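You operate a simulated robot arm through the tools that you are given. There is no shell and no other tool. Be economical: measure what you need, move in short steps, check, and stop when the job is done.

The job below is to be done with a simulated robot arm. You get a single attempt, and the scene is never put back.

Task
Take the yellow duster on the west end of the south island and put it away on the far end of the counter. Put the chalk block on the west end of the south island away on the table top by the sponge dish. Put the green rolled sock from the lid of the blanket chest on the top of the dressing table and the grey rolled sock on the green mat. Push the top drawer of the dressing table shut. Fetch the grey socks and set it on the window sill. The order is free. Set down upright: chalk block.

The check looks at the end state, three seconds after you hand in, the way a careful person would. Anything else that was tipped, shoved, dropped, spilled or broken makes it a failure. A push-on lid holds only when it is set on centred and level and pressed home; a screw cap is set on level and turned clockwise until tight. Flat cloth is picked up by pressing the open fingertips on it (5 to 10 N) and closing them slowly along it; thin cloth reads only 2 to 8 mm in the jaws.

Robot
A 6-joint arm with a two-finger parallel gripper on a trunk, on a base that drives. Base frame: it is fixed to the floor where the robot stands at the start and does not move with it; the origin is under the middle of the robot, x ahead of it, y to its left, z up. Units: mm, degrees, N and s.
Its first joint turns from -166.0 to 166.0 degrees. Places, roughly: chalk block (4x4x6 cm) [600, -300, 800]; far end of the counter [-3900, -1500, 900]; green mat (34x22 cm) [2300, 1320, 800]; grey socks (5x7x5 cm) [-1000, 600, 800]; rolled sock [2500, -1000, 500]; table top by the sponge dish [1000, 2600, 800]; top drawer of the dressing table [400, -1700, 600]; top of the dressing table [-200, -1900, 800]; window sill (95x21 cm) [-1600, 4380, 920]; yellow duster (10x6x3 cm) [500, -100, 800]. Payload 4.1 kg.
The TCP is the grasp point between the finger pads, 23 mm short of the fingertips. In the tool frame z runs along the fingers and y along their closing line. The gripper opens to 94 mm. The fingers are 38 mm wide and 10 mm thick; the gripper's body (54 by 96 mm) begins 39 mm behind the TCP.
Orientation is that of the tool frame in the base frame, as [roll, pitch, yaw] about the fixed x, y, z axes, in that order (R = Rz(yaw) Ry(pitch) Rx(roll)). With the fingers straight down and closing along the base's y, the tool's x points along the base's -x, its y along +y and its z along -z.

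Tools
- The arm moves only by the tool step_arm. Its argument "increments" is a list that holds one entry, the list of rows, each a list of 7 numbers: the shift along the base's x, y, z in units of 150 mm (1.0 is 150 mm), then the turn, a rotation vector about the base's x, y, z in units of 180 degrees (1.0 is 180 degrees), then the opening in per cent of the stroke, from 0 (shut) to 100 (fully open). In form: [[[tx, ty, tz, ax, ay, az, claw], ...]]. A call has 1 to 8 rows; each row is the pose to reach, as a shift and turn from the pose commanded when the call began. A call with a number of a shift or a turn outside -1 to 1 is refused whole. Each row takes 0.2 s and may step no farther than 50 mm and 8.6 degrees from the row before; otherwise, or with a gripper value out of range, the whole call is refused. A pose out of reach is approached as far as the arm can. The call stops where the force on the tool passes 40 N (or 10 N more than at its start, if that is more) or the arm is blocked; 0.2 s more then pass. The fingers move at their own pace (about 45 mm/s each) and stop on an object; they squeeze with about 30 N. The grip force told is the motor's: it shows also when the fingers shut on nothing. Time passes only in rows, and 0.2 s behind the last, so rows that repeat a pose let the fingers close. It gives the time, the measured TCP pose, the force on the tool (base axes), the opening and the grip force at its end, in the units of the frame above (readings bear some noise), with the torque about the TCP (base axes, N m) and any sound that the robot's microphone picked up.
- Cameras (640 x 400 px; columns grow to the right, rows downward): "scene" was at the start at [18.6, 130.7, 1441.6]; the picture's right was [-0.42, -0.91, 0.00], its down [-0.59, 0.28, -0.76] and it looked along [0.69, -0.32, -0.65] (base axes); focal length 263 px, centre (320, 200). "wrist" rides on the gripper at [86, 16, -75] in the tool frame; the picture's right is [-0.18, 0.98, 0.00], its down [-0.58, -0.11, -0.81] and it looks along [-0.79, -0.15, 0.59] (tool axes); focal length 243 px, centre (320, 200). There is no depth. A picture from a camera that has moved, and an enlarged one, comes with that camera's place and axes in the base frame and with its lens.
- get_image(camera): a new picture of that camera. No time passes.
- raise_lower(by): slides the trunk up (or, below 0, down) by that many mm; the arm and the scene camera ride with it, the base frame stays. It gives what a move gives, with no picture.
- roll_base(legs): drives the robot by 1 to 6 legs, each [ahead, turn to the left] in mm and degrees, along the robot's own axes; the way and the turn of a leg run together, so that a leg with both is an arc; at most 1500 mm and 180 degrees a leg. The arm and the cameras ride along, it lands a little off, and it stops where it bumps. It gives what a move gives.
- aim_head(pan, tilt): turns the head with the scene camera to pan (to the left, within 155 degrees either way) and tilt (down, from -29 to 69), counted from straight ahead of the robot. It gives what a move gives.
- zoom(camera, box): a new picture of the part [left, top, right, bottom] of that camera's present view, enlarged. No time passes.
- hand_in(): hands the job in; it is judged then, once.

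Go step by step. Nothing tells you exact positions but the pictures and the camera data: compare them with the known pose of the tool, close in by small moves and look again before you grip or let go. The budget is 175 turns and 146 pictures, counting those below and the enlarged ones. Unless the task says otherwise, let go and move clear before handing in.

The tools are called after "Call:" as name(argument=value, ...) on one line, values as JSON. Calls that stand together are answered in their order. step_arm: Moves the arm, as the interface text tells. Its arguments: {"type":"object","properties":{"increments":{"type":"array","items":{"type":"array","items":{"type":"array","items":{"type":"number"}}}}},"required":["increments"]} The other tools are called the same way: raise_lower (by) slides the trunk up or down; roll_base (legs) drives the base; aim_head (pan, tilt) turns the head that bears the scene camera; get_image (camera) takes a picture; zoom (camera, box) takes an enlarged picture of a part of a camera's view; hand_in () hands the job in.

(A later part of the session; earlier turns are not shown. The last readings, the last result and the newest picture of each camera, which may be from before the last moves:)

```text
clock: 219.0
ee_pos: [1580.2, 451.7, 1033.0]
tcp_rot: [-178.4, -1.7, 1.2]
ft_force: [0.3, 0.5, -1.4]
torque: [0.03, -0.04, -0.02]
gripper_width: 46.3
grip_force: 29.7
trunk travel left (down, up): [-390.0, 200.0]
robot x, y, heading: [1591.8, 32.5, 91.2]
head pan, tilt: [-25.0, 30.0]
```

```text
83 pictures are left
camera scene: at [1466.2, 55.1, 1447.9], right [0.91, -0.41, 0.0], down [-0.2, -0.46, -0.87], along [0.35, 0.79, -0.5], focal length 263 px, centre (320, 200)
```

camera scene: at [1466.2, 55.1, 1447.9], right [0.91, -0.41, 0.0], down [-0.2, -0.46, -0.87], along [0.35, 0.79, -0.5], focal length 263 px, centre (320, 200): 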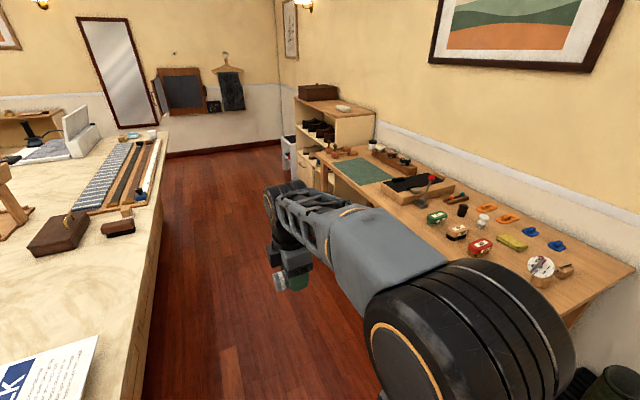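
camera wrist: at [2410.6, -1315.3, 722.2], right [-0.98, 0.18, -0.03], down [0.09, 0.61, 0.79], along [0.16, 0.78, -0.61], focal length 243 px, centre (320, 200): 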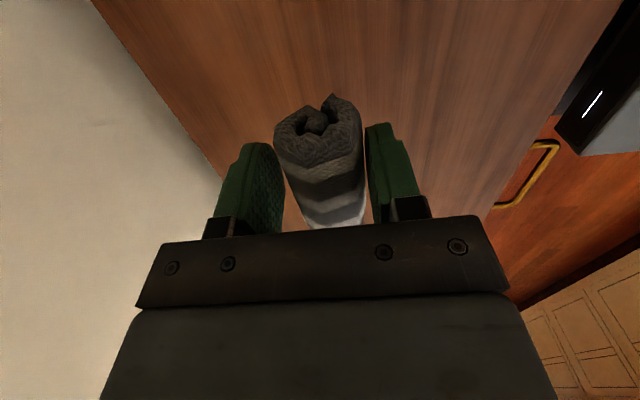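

The green mat is near [2287, 1283], empty. I drive on and turn to face it.

Call:
roll_base(legs=[[1255, 0], [0, -91], [150, 0]])

Call:
aim_head(pan=10, tilt=40)

Call:
get_image(camera="scene")

```text
clock: 230.3
ee_pos: [2139.7, 1286.1, 1033.5]
tcp_rot: [-178.5, -1.7, -92.3]
ft_force: [-0.4, -0.1, -0.8]
torque: [-0.02, 0.0, -0.01]
gripper_width: 46.0
grip_force: 30.3
trunk travel left (down, up): [-390.0, 200.0]
robot x, y, heading: [1723.4, 1299.3, -2.7]
head pan, tilt: [-25.0, 30.0]
```

```text
clock: 231.3
ee_pos: [2138.1, 1285.2, 1034.2]
tcp_rot: [-178.4, -1.7, -92.3]
ft_force: [0.5, -0.4, 0.1]
torque: [0.01, 0.0, -0.01]
gripper_width: 46.0
grip_force: 30.0
trunk travel left (down, up): [-390.0, 200.0]
robot x, y, heading: [1722.5, 1300.1, -2.9]
head pan, tilt: [10.0, 40.0]
```

```text
82 pictures are left
camera scene: at [1756.6, 1478.4, 1432.6], right [0.13, -0.99, 0.0], down [-0.64, -0.08, -0.77], along [0.76, 0.1, -0.64], focal length 263 px, centre (320, 200)
```

scene: 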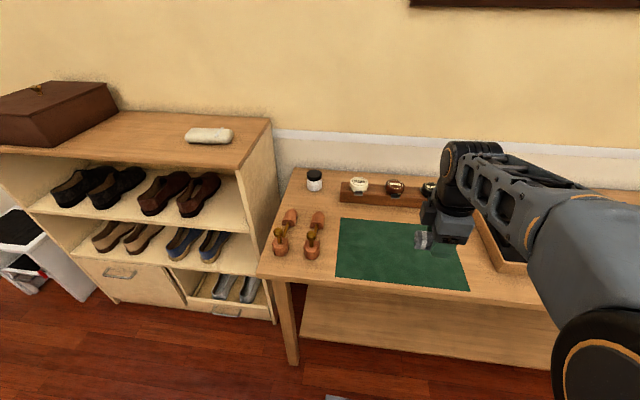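

The mat spans about x 2175–2410, y 1140–1490. I carry the roll over its centre and lower.

Call:
step_arm(increments=[[[0.25, 0.05, -0.1, 0, 0, 0, 5], [0.5, 0.1, -0.25, 0, 0, 0, 5], [0.75, 0.15, -0.4, 0, 0, 0, 5], [1.0, 0.18, -0.55, 0, 0, 0, 5], [1.0, 0.18, -0.8, 0, 0, 0, 5], [1.0, 0.18, -1.0, 0, 0, 0, 5]]])

Call:
step_arm(increments=[[[0, 0, -0.15, 0, 0, 0, 5], [0, 0, -0.3, 0, 0, 0, 5], [0, 0, -0.33, 0, 0, 0, 5], [0, 0, -0.36, 0, 0, 0, 5], [0, 0, -0.39, 0, 0, 0, 5], [0, 0, -0.42, 0, 0, 0, 5], [0, 0, -0.45, 0, 0, 0, 5]]])

Call:
get_image(camera="scene")

```text
clock: 232.7
ee_pos: [2289.7, 1312.1, 885.0]
tcp_rot: [-178.5, -1.7, -92.2]
ft_force: [0.0, -0.4, -0.1]
torque: [0.05, -0.02, -0.01]
gripper_width: 46.2
grip_force: 29.7
trunk travel left (down, up): [-390.0, 200.0]
robot x, y, heading: [1723.1, 1295.5, -2.9]
head pan, tilt: [10.0, 40.0]
```

```text
clock: 234.2
ee_pos: [2291.2, 1311.4, 827.4]
tcp_rot: [-177.6, -1.5, -92.4]
ft_force: [-3.4, -0.7, 17.3]
torque: [0.24, 0.05, 0.04]
gripper_width: 46.4
grip_force: 29.7
trunk travel left (down, up): [-390.0, 200.0]
robot x, y, heading: [1716.1, 1296.9, -2.5]
head pan, tilt: [10.0, 40.0]
stopped in row 7: the force on the tool passed its limit (the readings are from after the stop); the commanded pose is now the measured one
```

```text
81 pictures are left
camera scene: at [1754.1, 1478.4, 1432.6], right [0.13, -0.99, 0.0], down [-0.64, -0.08, -0.77], along [0.76, 0.1, -0.64], focal length 263 px, centre (320, 200)
```

scene: 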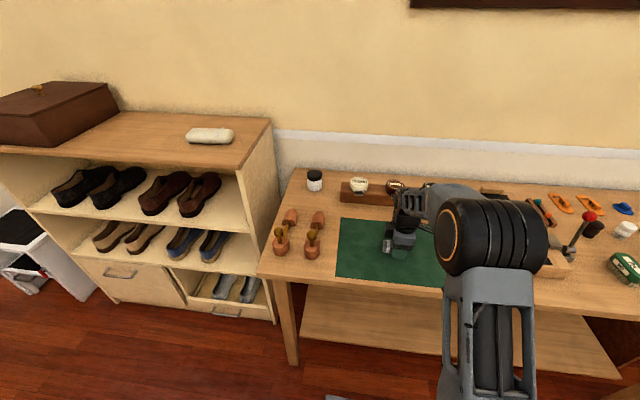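

On the mat. I release and lift off, then retract.

Call:
step_arm(increments=[[[0, 0, 0.02, 0, 0, 0, 5], [0, 0, 0.02, 0, 0, 0, 60], [0, 0, 0.02, 0, 0, 0, 80], [0, 0, 0.03, 0, 0, 0, 80], [0, 0, 0.15, 0, 0, 0, 80], [0, 0, 0.4, 0, 0, 0, 80], [0, 0, 0.7, 0, 0, 0, 80], [-0.1, 0, 1.0, 0, 0, 0, 80]]])

Call:
get_image(camera="scene")

```text
clock: 236.0
ee_pos: [2276.7, 1310.7, 973.6]
tcp_rot: [-177.8, -1.7, -92.3]
ft_force: [0.5, 0.5, -0.1]
torque: [0.0, 0.02, 0.01]
gripper_width: 75.1
grip_force: 0.1
trunk travel left (down, up): [-390.0, 200.0]
robot x, y, heading: [1723.9, 1298.7, -2.6]
head pan, tilt: [10.0, 40.0]
```

```text
80 pictures are left
camera scene: at [1756.6, 1478.4, 1432.5], right [0.13, -0.99, 0.0], down [-0.64, -0.08, -0.77], along [0.76, 0.1, -0.64], focal length 263 px, centre (320, 200)
```

scene: 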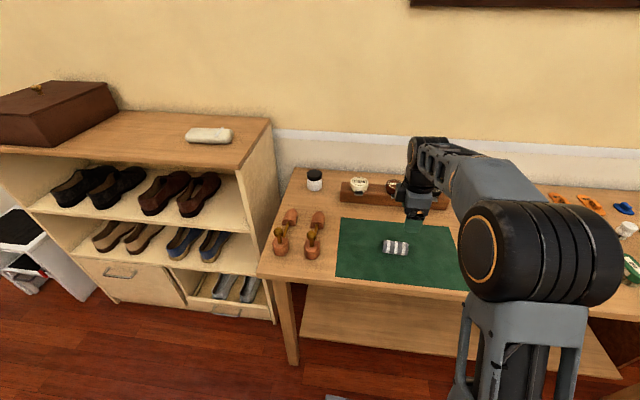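

The grey roll is on the mat. While here I look over towards the sponge dish at [1000, 2600].

Call:
aim_head(pan=115, tilt=25)

Call:
get_image(camera="scene")

```text
clock: 237.8
ee_pos: [2277.5, 1310.4, 972.5]
tcp_rot: [-177.9, -1.7, -92.4]
ft_force: [0.2, -0.3, -0.4]
torque: [-0.01, -0.01, 0.01]
gripper_width: 75.4
grip_force: 0.1
trunk travel left (down, up): [-390.0, 200.0]
robot x, y, heading: [1722.3, 1299.5, -2.6]
head pan, tilt: [115.0, 25.0]
```

```text
79 pictures are left
camera scene: at [1637.1, 1552.7, 1455.8], right [0.92, 0.38, 0.0], down [0.16, -0.39, -0.91], along [-0.34, 0.84, -0.42], focal length 263 px, centre (320, 200)
```

scene: 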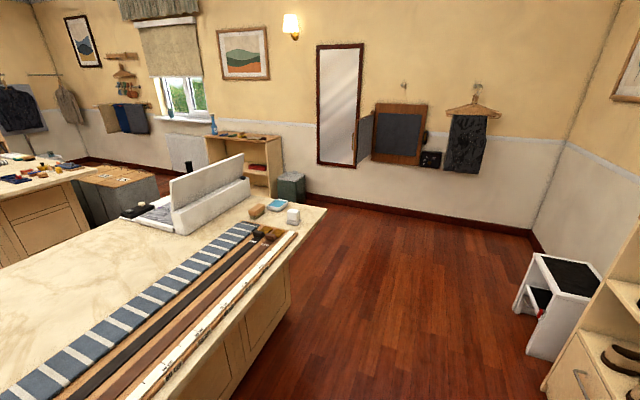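

Call:
zoom(camera="scene", box=[210, 170, 350, 260])

```text
4.44 times, centred on (280, 215) of scene
camera zoom: at [1637.1, 1552.7, 1455.8], right [0.92, 0.38, 0.0], down [0.16, -0.39, -0.91], along [-0.34, 0.84, -0.42], focal length 1169 px, centre (498, 133)
```

zoom: 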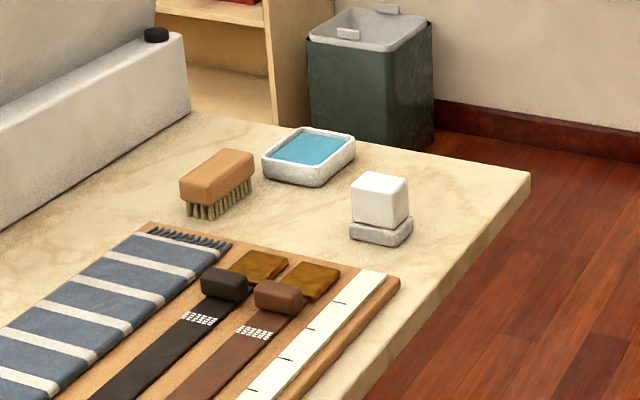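

The free spot by the sponge dish is near [980, 2560]. Now I go and fetch the chalk, approaching the south island from its south side.

Call:
step_arm(increments=[[[-0.3, 0, 0.1, 0, 0, 0, 80], [-0.6, 0, 0.2, 0, 0, 0, 80], [-0.9, 0, 0.4, 0, 0, 0, 80]]])

Call:
roll_base(legs=[[-130, 0], [0, -87.4], [1500, 0], [660, 0], [0, -90], [900, 0]])

Call:
roll_base(legs=[[0, -90]])

Call:
aim_head(pan=5, tilt=40)

Call:
get_image(camera="scene")

```text
refused: row 3 steps farther than a row can; nothing moved
```

```text
clock: 261.3
ee_pos: [94.8, -788.7, 973.9]
tcp_rot: [-177.9, -1.7, 88.0]
ft_force: [0.0, -0.1, -0.3]
torque: [0.02, 0.01, 0.0]
gripper_width: 75.0
grip_force: 0.2
trunk travel left (down, up): [-390.0, 200.0]
robot x, y, heading: [649.7, -770.7, 177.6]
head pan, tilt: [115.0, 25.0]
```

```text
clock: 265.5
ee_pos: [631.5, -218.9, 973.8]
tcp_rot: [-177.9, -1.7, -1.7]
ft_force: [1.0, 0.0, -1.0]
torque: [0.02, 0.04, 0.0]
gripper_width: 75.2
grip_force: 0.1
trunk travel left (down, up): [-390.0, 200.0]
robot x, y, heading: [652.9, -774.0, 88.2]
head pan, tilt: [115.0, 25.0]
```

```text
clock: 267.4
ee_pos: [631.9, -219.3, 971.9]
tcp_rot: [-177.9, -1.8, -1.6]
ft_force: [0.2, 0.8, -0.8]
torque: [0.03, 0.02, 0.04]
gripper_width: 75.1
grip_force: 0.0
trunk travel left (down, up): [-390.0, 200.0]
robot x, y, heading: [653.4, -775.2, 88.5]
head pan, tilt: [5.0, 40.0]
```

```text
77 pictures are left
camera scene: at [479.6, -742.3, 1432.5], right [1.0, 0.06, 0.0], down [0.04, -0.64, -0.77], along [-0.04, 0.76, -0.64], focal length 263 px, centre (320, 200)
```

scene: 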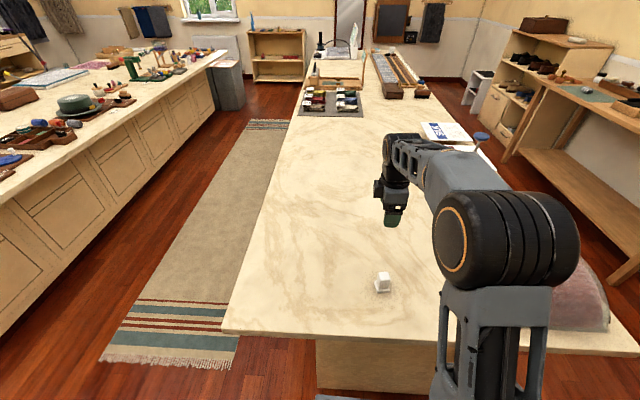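

The chalk is at about [622, -349] and within reach. I zoom on it.

Call:
zoom(camera="scene", box=[350, 260, 414, 300])

Call:
zoom(camera="scene", box=[500, 40, 640, 130])

Call:
get_image(camera="wrist")

```text
10.00 times, centred on (382, 280) of scene
camera zoom: at [479.6, -742.3, 1432.5], right [1.0, 0.06, 0.0], down [0.04, -0.64, -0.77], along [-0.04, 0.76, -0.64], focal length 2631 px, centre (-300, -600)
```

zoom: 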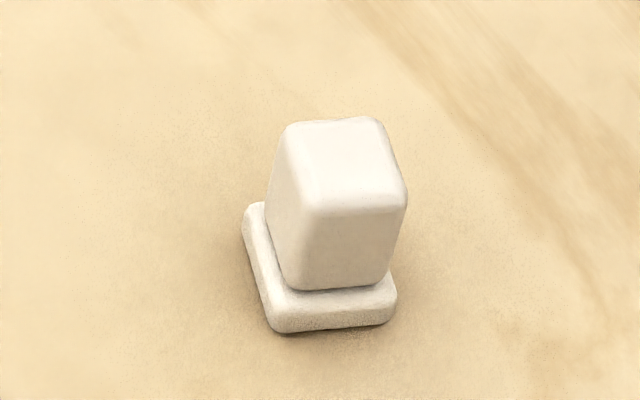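

```text
4.44 times, centred on (570, 85) of scene
camera zoom: at [479.6, -742.3, 1432.5], right [1.0, 0.06, 0.0], down [0.04, -0.64, -0.77], along [-0.04, 0.76, -0.64], focal length 1169 px, centre (-791, 711)
```

zoom: 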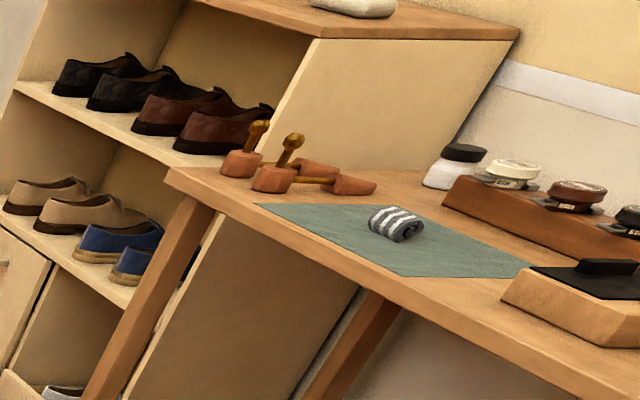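

```text
74 pictures are left
camera wrist: at [714.3, -240.0, 1049.0], right [-0.21, -0.98, -0.04], down [-0.6, 0.1, 0.79], along [-0.77, 0.19, -0.61], focal length 243 px, centre (320, 200)
```

wrist: 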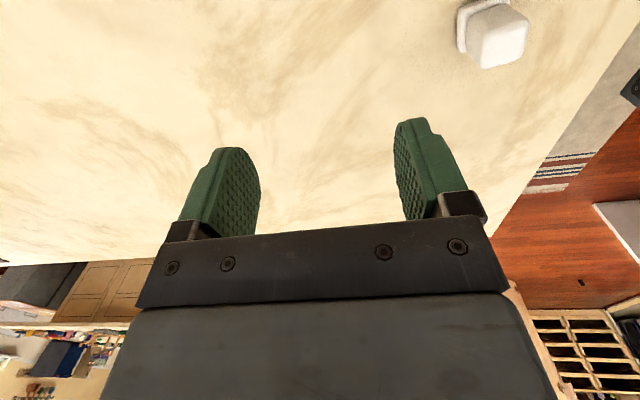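

The chalk is a cube on a small foot, nearly axis-aligned at [620, -346]; the grey roll on the mat and bench look undisturbed. I move above it, levelling the tool.

Call:
step_arm(increments=[[[0, -0.28, 0, -0.006, 0.005, 0.005, 80], [-0.04, -0.55, 0, -0.0117, 0.0094, 0.009, 80], [-0.08, -0.85, -0.1, -0.0117, 0.0094, 0.009, 80], [-0.08, -0.85, -0.35, -0.0117, 0.0094, 0.009, 80]]])

Call:
get_image(camera="wrist")

Call:
get_image(camera="scene")

```text
clock: 268.4
ee_pos: [618.3, -347.9, 917.5]
tcp_rot: [180.0, 0.1, 0.0]
ft_force: [-1.0, -0.4, -0.5]
torque: [0.02, 0.03, -0.04]
gripper_width: 75.0
grip_force: 0.1
trunk travel left (down, up): [-390.0, 200.0]
robot x, y, heading: [649.8, -774.1, 88.3]
head pan, tilt: [5.0, 40.0]
```

```text
73 pictures are left
camera wrist: at [705.0, -364.5, 992.2], right [-0.18, -0.98, 0.0], down [-0.58, 0.11, 0.81], along [-0.79, 0.15, -0.59], focal length 243 px, centre (320, 200)
```

wrist: 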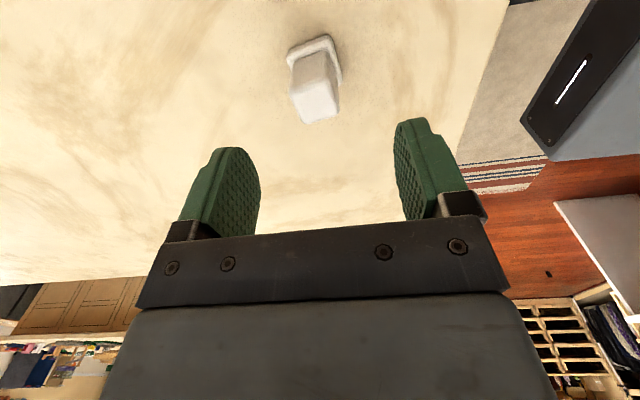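

```text
72 pictures are left
camera scene: at [479.6, -742.7, 1432.6], right [1.0, 0.06, 0.0], down [0.04, -0.64, -0.77], along [-0.04, 0.77, -0.64], focal length 263 px, centre (320, 200)
```

scene: 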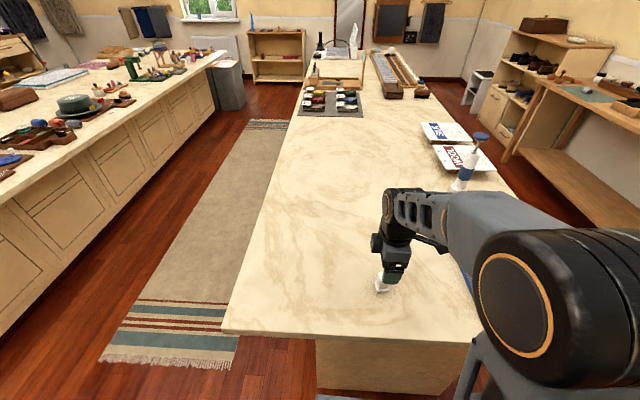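

Aligned. I descend around the cube and close.

Call:
step_arm(increments=[[[0.02, 0, -0.2, 0, 0, 0, 80], [0.02, 0, -0.4, 0, 0, 0, 80], [0.02, 0, -0.52, 0, 0, 0, 80]]])

Call:
get_image(camera="wrist")

```text
clock: 269.1
ee_pos: [622.4, -346.0, 839.8]
tcp_rot: [179.9, 0.0, 0.1]
ft_force: [0.3, -0.1, -0.2]
torque: [0.0, 0.01, 0.0]
gripper_width: 75.4
grip_force: 0.0
trunk travel left (down, up): [-390.0, 200.0]
robot x, y, heading: [650.5, -769.4, 88.1]
head pan, tilt: [5.0, 40.0]
```

```text
71 pictures are left
camera wrist: at [708.8, -362.1, 913.9], right [-0.18, -0.98, 0.0], down [-0.58, 0.11, 0.81], along [-0.79, 0.15, -0.59], focal length 243 px, centre (320, 200)
```

wrist: 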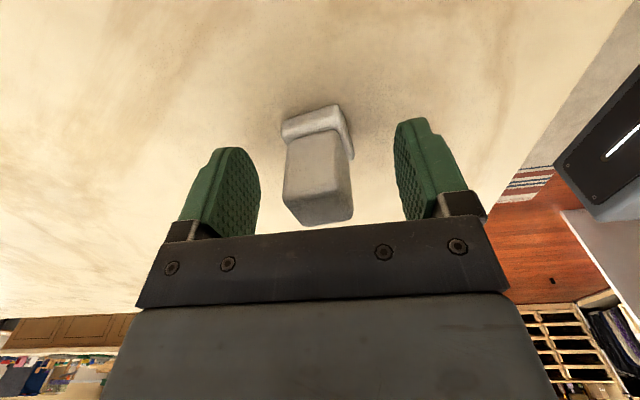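

Call:
step_arm(increments=[[[0, 0, 0, 0, 0, 0, 60], [0, 0, 0, 0, 0, 0, 45], [0, 0, 0, 0, 0, 0, 30], [0, 0, 0, 0, 0, 0, 20], [0, 0, 0, 0, 0, 0, 10], [0, 0, 0, 0, 0, 0, 10]]])

Call:
step_arm(increments=[[[0, 0, 0.1, 0, 0, 0, 10], [0, 0, 0.4, 0, 0, 0, 10], [0, 0, 0.7, 0, 0, 0, 10], [0, 0, 1.0, 0, 0, 0, 10]]])

Call:
get_image(camera="wrist")

```text
clock: 270.6
ee_pos: [622.5, -346.3, 839.7]
tcp_rot: [180.0, -0.1, 0.0]
ft_force: [-0.2, 0.0, 1.3]
torque: [0.01, 0.0, 0.03]
gripper_width: 27.0
grip_force: 29.9
trunk travel left (down, up): [-390.0, 200.0]
robot x, y, heading: [650.1, -770.4, 88.1]
head pan, tilt: [5.0, 40.0]
```

```text
clock: 271.6
ee_pos: [622.6, -349.2, 995.8]
tcp_rot: [179.9, 0.1, 0.1]
ft_force: [0.3, -0.6, -0.1]
torque: [0.02, -0.01, -0.01]
gripper_width: 27.4
grip_force: 30.2
trunk travel left (down, up): [-390.0, 200.0]
robot x, y, heading: [649.5, -772.6, 88.5]
head pan, tilt: [5.0, 40.0]
```

```text
70 pictures are left
camera wrist: at [708.4, -363.9, 1069.7], right [-0.18, -0.98, 0.0], down [-0.58, 0.11, 0.81], along [-0.79, 0.15, -0.59], focal length 243 px, centre (320, 200)
```

wrist: 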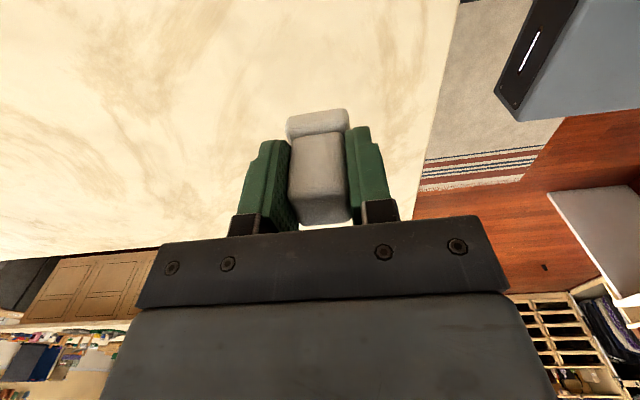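

The chalk is held upright at mid-height (TCP 40 above its base). I raise the trunk and drive round by the east aisle to the sponge dish end.

Call:
raise_lower(by=100)

Call:
roll_base(legs=[[-100, 0], [0, -88.3], [950, 0], [0, 90], [1500, 0]])

```text
clock: 272.9
ee_pos: [621.8, -347.2, 1094.7]
tcp_rot: [-180.0, 0.0, 0.1]
ft_force: [-0.2, 0.6, 0.1]
torque: [0.0, 0.0, -0.01]
gripper_width: 27.4
grip_force: 29.9
trunk travel left (down, up): [-490.0, 100.0]
robot x, y, heading: [648.1, -772.1, 88.0]
head pan, tilt: [5.0, 40.0]
```

```text
clock: 293.4
ee_pos: [1574.1, 1099.9, 1094.5]
tcp_rot: [-180.0, -0.1, 0.8]
ft_force: [-0.7, 0.3, 0.1]
torque: [0.02, -0.02, 0.01]
gripper_width: 27.3
grip_force: 30.2
trunk travel left (down, up): [-490.0, 100.0]
robot x, y, heading: [1609.2, 676.6, 89.1]
head pan, tilt: [5.0, 40.0]
```

Call:
roll_base(legs=[[1200, 0], [680, 0], [0, 91], [100, 0]])

Call:
aim_head(pan=15, tilt=45)

Call:
get_image(camera="scene")

```text
clock: 307.6
ee_pos: [1132.5, 2532.2, 1095.2]
tcp_rot: [179.9, -0.1, 92.3]
ft_force: [0.6, -0.2, 0.1]
torque: [-0.02, 0.0, 0.03]
gripper_width: 27.6
grip_force: 30.0
trunk travel left (down, up): [-490.0, 100.0]
robot x, y, heading: [1552.0, 2579.0, -179.5]
head pan, tilt: [5.0, 40.0]
```

```text
clock: 308.3
ee_pos: [1132.6, 2531.4, 1095.4]
tcp_rot: [180.0, 0.0, 92.4]
ft_force: [0.1, 0.5, -0.1]
torque: [0.07, -0.01, 0.02]
gripper_width: 27.6
grip_force: 30.4
trunk travel left (down, up): [-490.0, 100.0]
robot x, y, heading: [1557.5, 2581.0, -179.7]
head pan, tilt: [15.0, 45.0]
```

```text
69 pictures are left
camera scene: at [1541.6, 2389.7, 1525.3], right [-0.27, 0.96, 0.0], down [0.68, 0.19, -0.71], along [-0.68, -0.19, -0.71], focal length 263 px, centre (320, 200)
```

scene: 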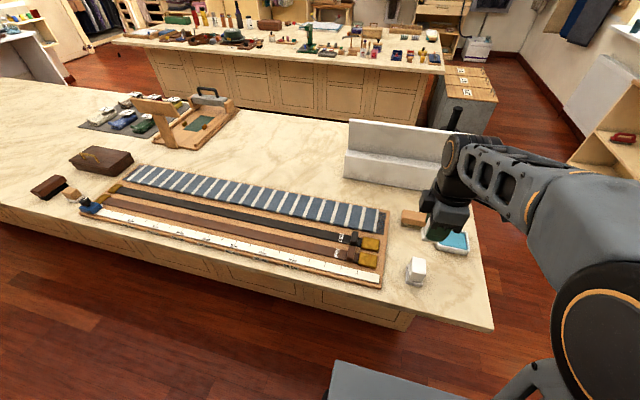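

The target spot [980, 2563] is between the brush, dish and white block. I move over it and lower.

Call:
step_arm(increments=[[[-0.25, 0.05, -0.1, 0, 0, 0, 10], [-0.5, 0.1, -0.2, 0, 0, 0, 10], [-0.75, 0.17, -0.3, 0, 0, 0, 10], [-1.0, 0.22, -0.4, 0, 0, 0, 10], [-1.0, 0.22, -0.65, 0, 0, 0, 10], [-1.0, 0.22, -0.9, 0, 0, 0, 10]]])

Call:
get_image(camera="wrist")

Call:
get_image(camera="scene")

```text
clock: 309.7
ee_pos: [982.6, 2564.6, 958.9]
tcp_rot: [179.9, 0.0, 92.3]
ft_force: [-0.7, 0.2, 0.0]
torque: [-0.05, 0.01, 0.01]
gripper_width: 27.7
grip_force: 30.0
trunk travel left (down, up): [-490.0, 100.0]
robot x, y, heading: [1557.7, 2578.7, -179.7]
head pan, tilt: [15.0, 45.0]
```

```text
68 pictures are left
camera wrist: at [994.5, 2651.8, 1032.6], right [0.99, -0.14, 0.0], down [-0.09, -0.59, 0.81], along [-0.12, -0.8, -0.59], focal length 243 px, centre (320, 200)
```

wrist: 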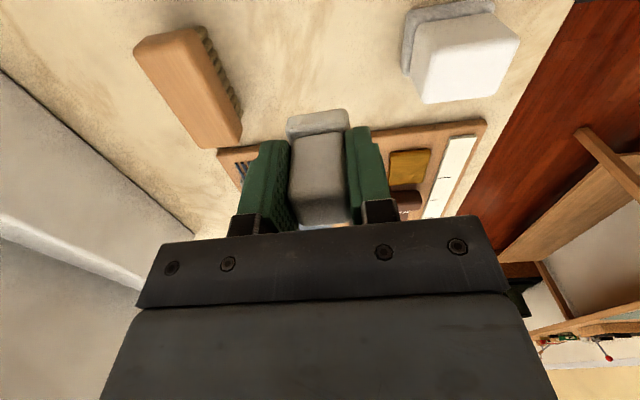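

```text
67 pictures are left
camera scene: at [1541.5, 2389.7, 1525.3], right [-0.27, 0.96, 0.0], down [0.68, 0.19, -0.71], along [-0.68, -0.19, -0.71], focal length 263 px, centre (320, 200)
```

scene: 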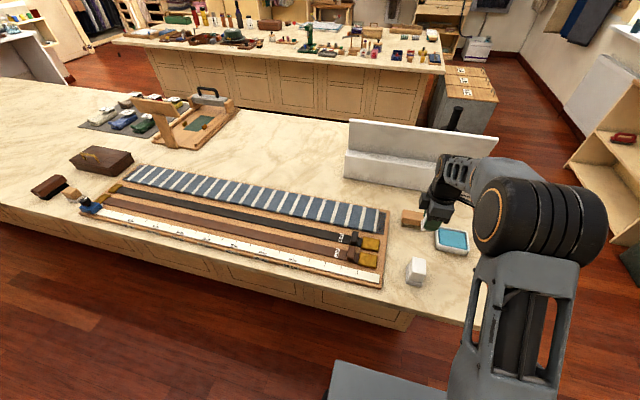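

Clear all round. I lower to just above and then feel for contact.

Call:
step_arm(increments=[[[0, -0.02, -0.25, 0, 0, 0, 10], [0, -0.02, -0.5, 0, 0, 0, 10], [0, -0.02, -0.7, 0, 0, 0, 10], [0, -0.02, -0.73, 0, 0, 0, 10], [0, -0.02, -0.76, 0, 0, 0, 10], [0, -0.02, -0.78, 0, 0, 0, 10]]])

Call:
get_image(camera="wrist")

```text
clock: 311.1
ee_pos: [983.2, 2560.7, 842.4]
tcp_rot: [-180.0, 0.0, 92.2]
ft_force: [0.3, 0.5, 0.1]
torque: [-0.02, 0.0, -0.01]
gripper_width: 27.5
grip_force: 29.7
trunk travel left (down, up): [-490.0, 100.0]
robot x, y, heading: [1558.4, 2575.5, -179.7]
head pan, tilt: [15.0, 45.0]
```

```text
66 pictures are left
camera wrist: at [995.1, 2648.6, 916.3], right [0.99, -0.14, 0.0], down [-0.09, -0.59, 0.81], along [-0.12, -0.8, -0.59], focal length 243 px, centre (320, 200)
```

wrist: 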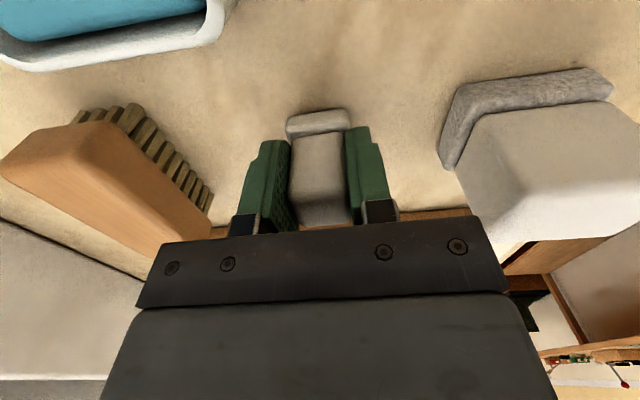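

Call:
step_arm(increments=[[[0, 0, -0.01, 0, 0, 0, 10], [0, 0, -0.02, 0, 0, 0, 10], [0, 0, -0.03, 0, 0, 0, 10], [0, 0, -0.04, 0, 0, 0, 10]]])

```text
clock: 312.1
ee_pos: [982.4, 2562.3, 839.9]
tcp_rot: [-179.7, 0.0, 92.3]
ft_force: [-5.0, 2.1, 17.6]
torque: [-0.02, -0.02, 0.02]
gripper_width: 27.4
grip_force: 30.3
trunk travel left (down, up): [-490.0, 100.0]
robot x, y, heading: [1558.0, 2578.3, -179.7]
head pan, tilt: [15.0, 45.0]
```

It stands on the table. I relieve the press, open, and rise straight.

Call:
step_arm(increments=[[[0, 0, 0.02, 0, 0, 0, 10], [0, 0, 0.02, 0, 0, 0, 40], [0, 0, 0.02, 0, 0, 0, 65], [0, 0, 0.02, 0, 0, 0, 65], [0, 0, 0.1, 0, 0, 0, 65], [0, 0, 0.4, 0, 0, 0, 65], [0, 0, 0.7, 0, 0, 0, 65], [0, 0, 1.0, 0, 0, 0, 65]]])

Call:
get_image(camera="wrist")

Call:
zoom(camera="scene", box=[360, 190, 500, 290])

```text
clock: 313.9
ee_pos: [983.0, 2561.9, 991.1]
tcp_rot: [179.9, -0.1, 92.3]
ft_force: [0.2, 0.2, -0.5]
torque: [0.01, -0.01, 0.0]
gripper_width: 61.2
grip_force: 0.0
trunk travel left (down, up): [-490.0, 100.0]
robot x, y, heading: [1557.4, 2578.8, -179.5]
head pan, tilt: [15.0, 45.0]
```

```text
65 pictures are left
camera wrist: at [995.2, 2648.7, 1065.3], right [0.99, -0.14, 0.0], down [-0.09, -0.59, 0.81], along [-0.12, -0.8, -0.59], focal length 243 px, centre (320, 200)
```

wrist: 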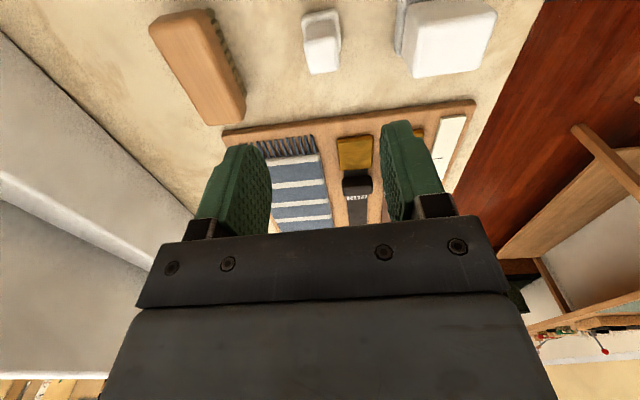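

```text
4.00 times, centred on (430, 240) of scene
camera zoom: at [1541.7, 2389.7, 1525.2], right [-0.27, 0.96, 0.0], down [0.68, 0.19, -0.71], along [-0.68, -0.19, -0.71], focal length 1052 px, centre (-120, 40)
```

zoom: 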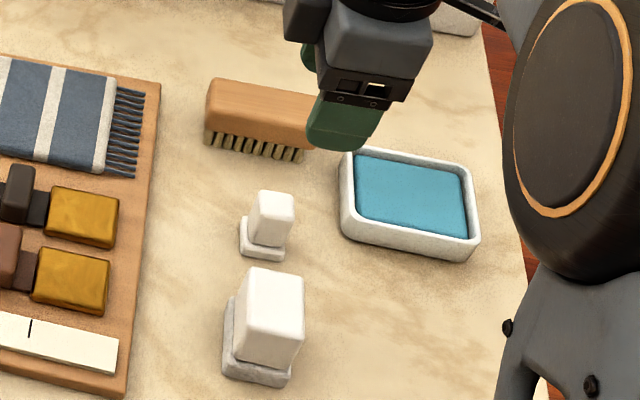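

The chalk stands upright by the sponge dish. I retract and drive round the north end into the west corridor toward the grey socks.

Call:
step_arm(increments=[[[0.3, 0, 0.05, 0, 0, 0, 65], [0.6, 0, 0.1, 0, 0, 0, 65], [0.9, 0, 0.15, 0, 0, 0, 65], [1.0, 0, 0.25, 0, 0, 0, 65]]])

Call:
roll_base(legs=[[0, -90.5], [650, 0], [0, 90], [1000, 0], [850, 0], [0, 90]])

Call:
aim_head(pan=-10, tilt=25)

Call:
get_image(camera="scene")

```text
clock: 314.9
ee_pos: [1133.8, 2560.2, 1028.0]
tcp_rot: [-180.0, 0.0, 92.4]
ft_force: [0.4, -0.3, -0.4]
torque: [-0.02, 0.01, 0.02]
gripper_width: 61.0
grip_force: 0.1
trunk travel left (down, up): [-490.0, 100.0]
robot x, y, heading: [1557.1, 2574.4, -179.5]
head pan, tilt: [15.0, 45.0]
```

```text
clock: 338.6
ee_pos: [-272.0, 2748.6, 1028.1]
tcp_rot: [179.9, 0.0, -176.5]
ft_force: [-0.7, -0.4, 0.5]
torque: [-0.02, -0.03, 0.01]
gripper_width: 61.3
grip_force: 0.0
trunk travel left (down, up): [-490.0, 100.0]
robot x, y, heading: [-297.4, 3172.2, -88.1]
head pan, tilt: [15.0, 45.0]
```

```text
clock: 339.5
ee_pos: [-272.3, 2749.4, 1028.6]
tcp_rot: [-180.0, 0.0, -176.5]
ft_force: [-0.1, 0.4, 0.1]
torque: [0.02, 0.0, 0.0]
gripper_width: 61.1
grip_force: 0.0
trunk travel left (down, up): [-490.0, 100.0]
robot x, y, heading: [-295.9, 3170.7, -88.4]
head pan, tilt: [-10.0, 25.0]
```

```text
63 pictures are left
camera scene: at [-144.9, 3145.4, 1555.8], right [-0.99, 0.15, 0.0], down [0.06, 0.42, -0.91], along [-0.13, -0.9, -0.42], focal length 263 px, centre (320, 200)
```

scene: 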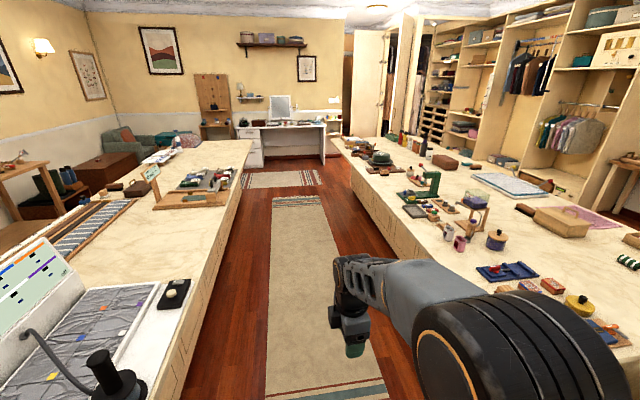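

Call:
roll_base(legs=[[0, -2.5], [1300, 0], [1270, 0], [0, -89.5], [150, 0]])

Call:
aim_head(pan=12, tilt=45)

Call:
get_image(camera="scene")

```text
clock: 357.4
ee_pos: [-842.9, 519.4, 1027.4]
tcp_rot: [179.9, 0.0, 94.6]
ft_force: [0.2, 0.0, -1.7]
torque: [-0.01, -0.01, -0.01]
gripper_width: 61.1
grip_force: 0.1
trunk travel left (down, up): [-490.0, 100.0]
robot x, y, heading: [-423.1, 549.9, -177.4]
head pan, tilt: [-10.0, 25.0]
```

```text
clock: 358.2
ee_pos: [-842.3, 519.6, 1028.1]
tcp_rot: [180.0, 0.0, 94.6]
ft_force: [-0.7, -0.2, 0.4]
torque: [0.0, 0.01, 0.02]
gripper_width: 61.0
grip_force: 0.1
trunk travel left (down, up): [-490.0, 100.0]
robot x, y, heading: [-416.4, 548.0, -177.2]
head pan, tilt: [12.0, 45.0]
```

```text
62 pictures are left
camera scene: at [-429.2, 369.1, 1525.3], right [-0.25, 0.97, 0.0], down [0.68, 0.18, -0.71], along [-0.68, -0.18, -0.71], focal length 263 px, centre (320, 200)
```

scene: 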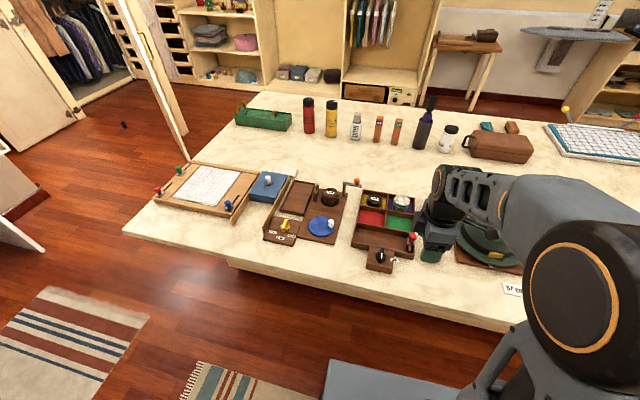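

The socks should be right behind the gripper in this view; I check the wrist camera.

Call:
get_image(camera="wrist")

Call:
step_arm(increments=[[[0.2, 0.2, 0.1, 0, 0, 0, 65], [0.3, 0.5, 0.1, 0, 0, 0, 65], [0.3, 0.8, 0.1, 0, 0, 0, 65], [0.3, 1.0, 0.1, 0, 0, 0, 65]]])

Call:
get_image(camera="scene")

```text
61 pictures are left
camera wrist: at [-834.3, 606.8, 1102.7], right [0.99, -0.11, 0.0], down [-0.06, -0.59, 0.81], along [-0.08, -0.8, -0.59], focal length 243 px, centre (320, 200)
```

wrist: 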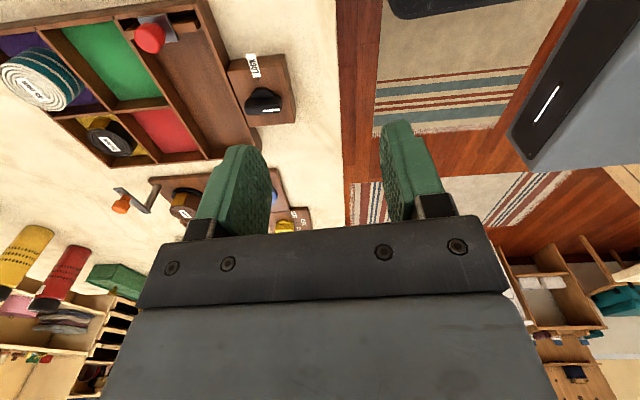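

```text
clock: 359.2
ee_pos: [-793.8, 671.7, 1043.7]
tcp_rot: [-180.0, 0.0, 94.6]
ft_force: [-0.1, -1.1, -1.0]
torque: [-0.03, -0.02, -0.02]
gripper_width: 61.0
grip_force: 0.1
trunk travel left (down, up): [-490.0, 100.0]
robot x, y, heading: [-420.7, 556.6, -177.4]
head pan, tilt: [12.0, 45.0]
```

```text
60 pictures are left
camera scene: at [-429.3, 369.4, 1525.3], right [-0.25, 0.97, 0.0], down [0.68, 0.18, -0.71], along [-0.68, -0.18, -0.71], focal length 263 px, centre (320, 200)
```

scene: 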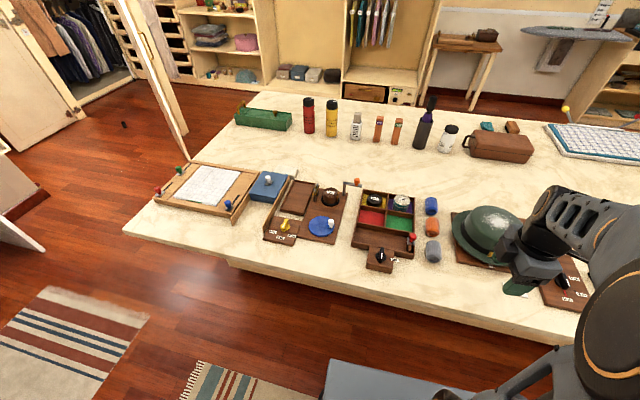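

Call:
zoom(camera="scene", box=[385, 190, 481, 270])

```text
5.00 times, centred on (433, 230) of scene
camera zoom: at [-429.3, 369.4, 1525.3], right [-0.25, 0.97, 0.0], down [0.68, 0.18, -0.71], along [-0.68, -0.18, -0.71], focal length 1316 px, centre (-245, 50)
```

zoom: 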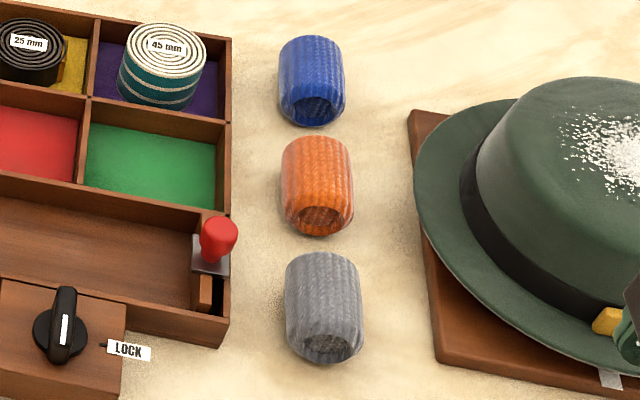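

The grey socks lie with their axis along x at about [-970, 594], tray wall at y≈541 and hat board at y≈669. I turn the tool to close along y and go above.

Call:
step_arm(increments=[[[-0.1, -0.05, 0, 0, 0, -0.0475, 70], [-0.2, -0.1, 0, 0, 0, -0.095, 70], [-0.3, -0.15, 0, 0, 0, -0.1425, 70], [-0.4, -0.2, 0, 0, 0, -0.19, 70], [-0.55, -0.25, 0, 0, 0, -0.2375, 70], [-0.7, -0.3, 0, 0, 0, -0.285, 70], [-0.85, -0.4, 0, 0, 0, -0.3325, 70], [-1.0, -0.5, 0, 0, 0, -0.38, 70]]])

Call:
step_arm(increments=[[[-0.08, 0, -0.2, 0, 0, -0.0475, 70], [-0.17, 0, -0.4, 0, 0, -0.095, 70], [-0.17, 0, -0.6, 0, 0, -0.1456, 70]]])

Call:
get_image(camera="wrist")

Call:
get_image(camera="scene")

```text
clock: 361.0
ee_pos: [-948.5, 596.0, 1043.3]
tcp_rot: [179.9, 0.0, 26.1]
ft_force: [-0.3, -0.8, 1.3]
torque: [0.01, 0.03, 0.0]
gripper_width: 65.6
grip_force: 0.1
trunk travel left (down, up): [-490.0, 100.0]
robot x, y, heading: [-418.2, 550.6, -177.4]
head pan, tilt: [12.0, 45.0]
```

```text
refused: row 3 steps farther than a row can; nothing moved
```

```text
58 pictures are left
camera wrist: at [-863.2, 619.1, 1117.2], right [0.27, -0.96, 0.0], down [-0.57, -0.16, 0.81], along [-0.78, -0.22, -0.59], focal length 243 px, centre (320, 200)
```

wrist: 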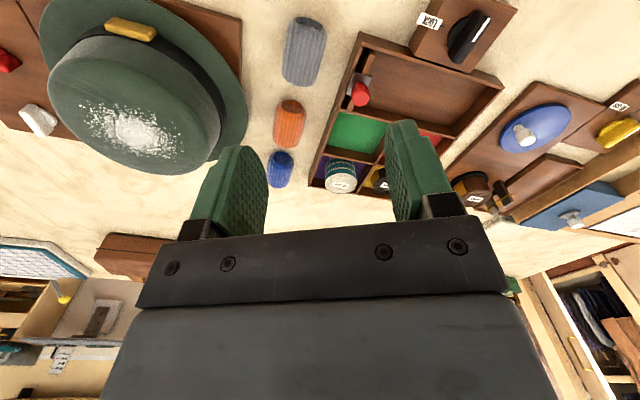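

```text
57 pictures are left
camera scene: at [-429.4, 369.0, 1525.3], right [-0.25, 0.97, 0.0], down [0.68, 0.18, -0.71], along [-0.68, -0.18, -0.71], focal length 263 px, centre (320, 200)
```

scene: 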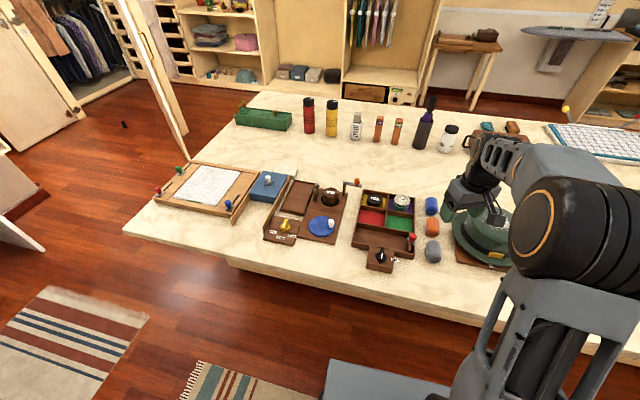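

Call:
step_arm(increments=[[[-0.08, 0.01, -0.2, 0, 0, -0.0475, 70], [-0.17, 0.02, -0.4, 0, 0, -0.095, 70], [-0.18, 0.02, -0.6, 0, 0, -0.142, 70], [-0.18, 0.02, -0.8, 0, 0, -0.1456, 70]]])

Call:
get_image(camera="wrist")

Call:
zoom(camera="scene", box=[385, 190, 481, 270])

```text
clock: 362.0
ee_pos: [-974.6, 599.1, 924.2]
tcp_rot: [-180.0, 0.1, -0.2]
ft_force: [0.6, -0.4, -0.4]
torque: [-0.01, 0.0, 0.0]
gripper_width: 66.0
grip_force: 0.0
trunk travel left (down, up): [-490.0, 100.0]
robot x, y, heading: [-418.7, 549.4, -177.3]
head pan, tilt: [12.0, 45.0]
```

```text
56 pictures are left
camera wrist: at [-888.2, 582.5, 998.3], right [-0.19, -0.98, 0.0], down [-0.58, 0.11, 0.81], along [-0.79, 0.15, -0.59], focal length 243 px, centre (320, 200)
```

wrist: 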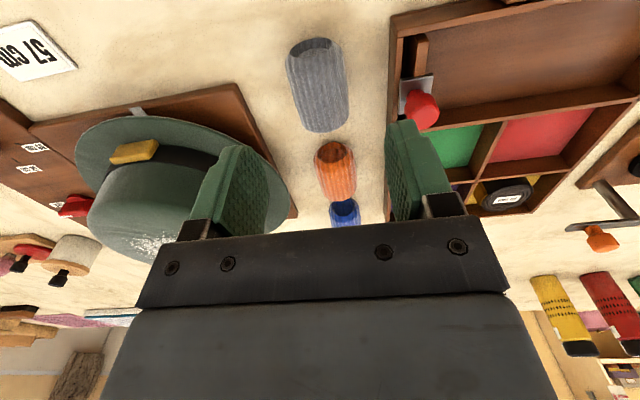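

```text
5.00 times, centred on (433, 230) of scene
camera zoom: at [-429.3, 369.1, 1525.3], right [-0.25, 0.97, 0.0], down [0.68, 0.18, -0.71], along [-0.68, -0.18, -0.71], focal length 1316 px, centre (-245, 50)
```

zoom: 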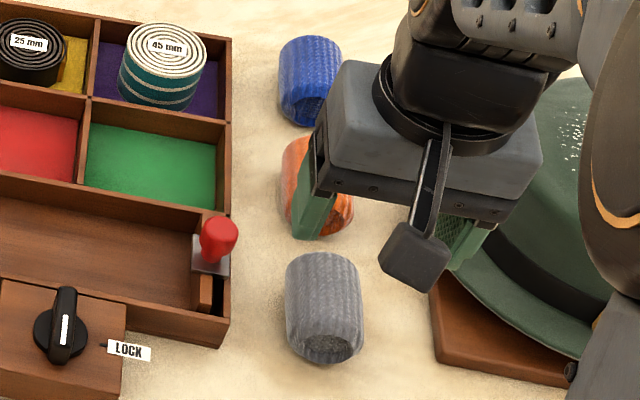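

Well aligned at [-977, 601]. I descend between tray and hat and close gently.

Call:
step_arm(increments=[[[-0.02, 0.01, -0.2, 0, 0, 0, 70], [-0.02, 0.01, -0.4, 0, 0, 0, 70], [-0.02, 0.01, -0.55, 0, 0, 0, 70], [-0.02, 0.01, -0.64, 0, 0, 0, 70]]])

Call:
get_image(camera="wrist")

```text
clock: 363.0
ee_pos: [-979.1, 600.6, 828.1]
tcp_rot: [-180.0, -0.1, 0.0]
ft_force: [0.0, 0.7, 0.0]
torque: [0.02, -0.01, 0.04]
gripper_width: 65.5
grip_force: 0.0
trunk travel left (down, up): [-490.0, 100.0]
robot x, y, heading: [-420.5, 554.7, -177.3]
head pan, tilt: [12.0, 45.0]
```

```text
54 pictures are left
camera wrist: at [-892.4, 584.5, 902.4], right [-0.18, -0.98, 0.0], down [-0.58, 0.11, 0.81], along [-0.79, 0.15, -0.59], focal length 243 px, centre (320, 200)
```

wrist: 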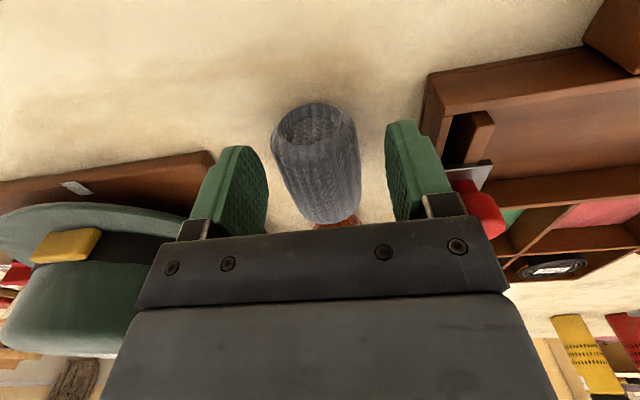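

Call:
step_arm(increments=[[[0, 0, -0.02, 0, 0, 0, 55], [0, 0, -0.02, 0, 0, 0, 45], [0, 0, -0.02, 0, 0, 0, 35], [0, 0, -0.02, 0, 0, 0, 20], [0, 0, -0.02, 0, 0, 0, 10], [0, 0, -0.02, 0, 0, 0, 10]]])

Call:
step_arm(increments=[[[0, 0, 0.1, 0, 0, 0, 10], [0, 0, 0.4, 0, 0, 0, 10], [0, 0, 0.7, 0, 0, 0, 10], [0, 0, 1.0, 0, 0, 0, 10]]])

Call:
get_image(camera="wrist")

Call:
get_image(camera="scene")

```text
clock: 364.4
ee_pos: [-978.3, 600.3, 824.6]
tcp_rot: [-180.0, 0.0, 0.0]
ft_force: [-0.5, -0.2, -0.2]
torque: [0.01, -0.04, 0.03]
gripper_width: 43.8
grip_force: 30.6
trunk travel left (down, up): [-490.0, 100.0]
robot x, y, heading: [-419.2, 553.8, -177.4]
head pan, tilt: [12.0, 45.0]
```

```text
clock: 365.4
ee_pos: [-978.2, 598.9, 974.6]
tcp_rot: [180.0, -0.1, 0.0]
ft_force: [-0.1, 0.6, -0.4]
torque: [0.0, -0.02, 0.02]
gripper_width: 43.4
grip_force: 30.2
trunk travel left (down, up): [-490.0, 100.0]
robot x, y, heading: [-420.2, 553.4, -177.3]
head pan, tilt: [12.0, 45.0]
```

```text
53 pictures are left
camera wrist: at [-892.3, 582.6, 1049.1], right [-0.18, -0.98, 0.0], down [-0.58, 0.11, 0.81], along [-0.79, 0.15, -0.59], focal length 243 px, centre (320, 200)
```

wrist: 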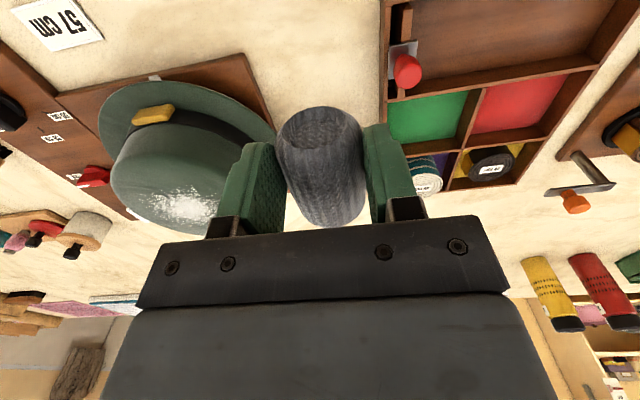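

```text
52 pictures are left
camera scene: at [-429.1, 369.1, 1525.2], right [-0.25, 0.97, 0.0], down [0.68, 0.18, -0.71], along [-0.68, -0.18, -0.71], focal length 263 px, centre (320, 200)
```

scene: 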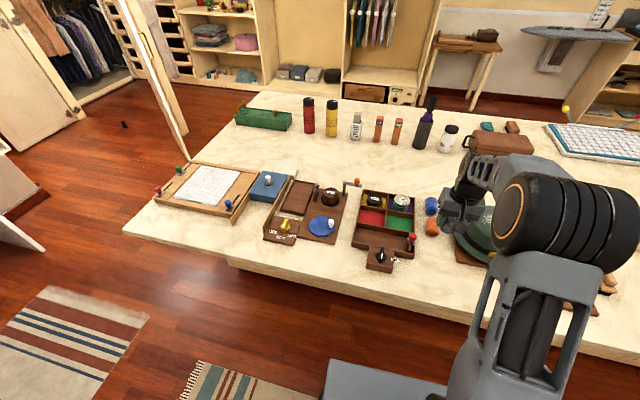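

Held. I retract, back into the corridor, and drive north to the window.

Call:
step_arm(increments=[[[0.3, 0, 0.1, 0, 0, 0, 10], [0.55, -0.05, 0.25, 0, 0, 0, 10], [0.8, -0.1, 0.4, 0, 0, 0, 10], [1.0, -0.15, 0.6, 0, 0, 0, 10]]])

Call:
roll_base(legs=[[-140, 0], [0, -92.7], [1500, 0], [1350, 0]])

Call:
aim_head(pan=40, tilt=25)

Call:
get_image(camera="scene")

```text
clock: 366.4
ee_pos: [-828.9, 576.7, 1065.2]
tcp_rot: [-179.9, 0.0, 0.1]
ft_force: [-0.4, 0.1, -0.5]
torque: [-0.01, -0.03, 0.01]
gripper_width: 43.9
grip_force: 30.2
trunk travel left (down, up): [-490.0, 100.0]
robot x, y, heading: [-419.6, 554.5, -177.5]
head pan, tilt: [12.0, 45.0]
```

```text
clock: 385.1
ee_pos: [-343.9, 3815.2, 1065.1]
tcp_rot: [-180.0, 0.0, -88.5]
ft_force: [-0.2, 0.3, -0.4]
torque: [0.01, 0.02, 0.01]
gripper_width: 43.6
grip_force: 30.2
trunk travel left (down, up): [-490.0, 100.0]
robot x, y, heading: [-359.1, 3402.1, 94.3]
head pan, tilt: [12.0, 45.0]
```

```text
clock: 386.0
ee_pos: [-342.7, 3815.4, 1064.3]
tcp_rot: [-180.0, -0.1, -88.5]
ft_force: [1.2, 0.5, -1.2]
torque: [0.0, 0.01, 0.0]
gripper_width: 43.7
grip_force: 29.9
trunk travel left (down, up): [-490.0, 100.0]
robot x, y, heading: [-361.8, 3405.2, 94.4]
head pan, tilt: [40.0, 25.0]
```

```text
51 pictures are left
camera scene: at [-580.8, 3399.1, 1555.8], right [0.72, 0.7, 0.0], down [0.29, -0.3, -0.91], along [-0.63, 0.65, -0.42], focal length 263 px, centre (320, 200)
```

scene: 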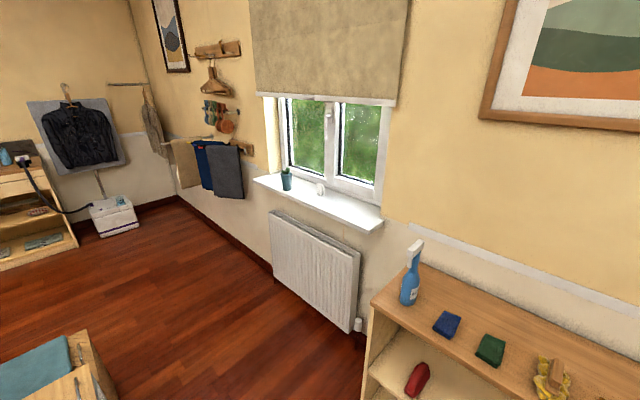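

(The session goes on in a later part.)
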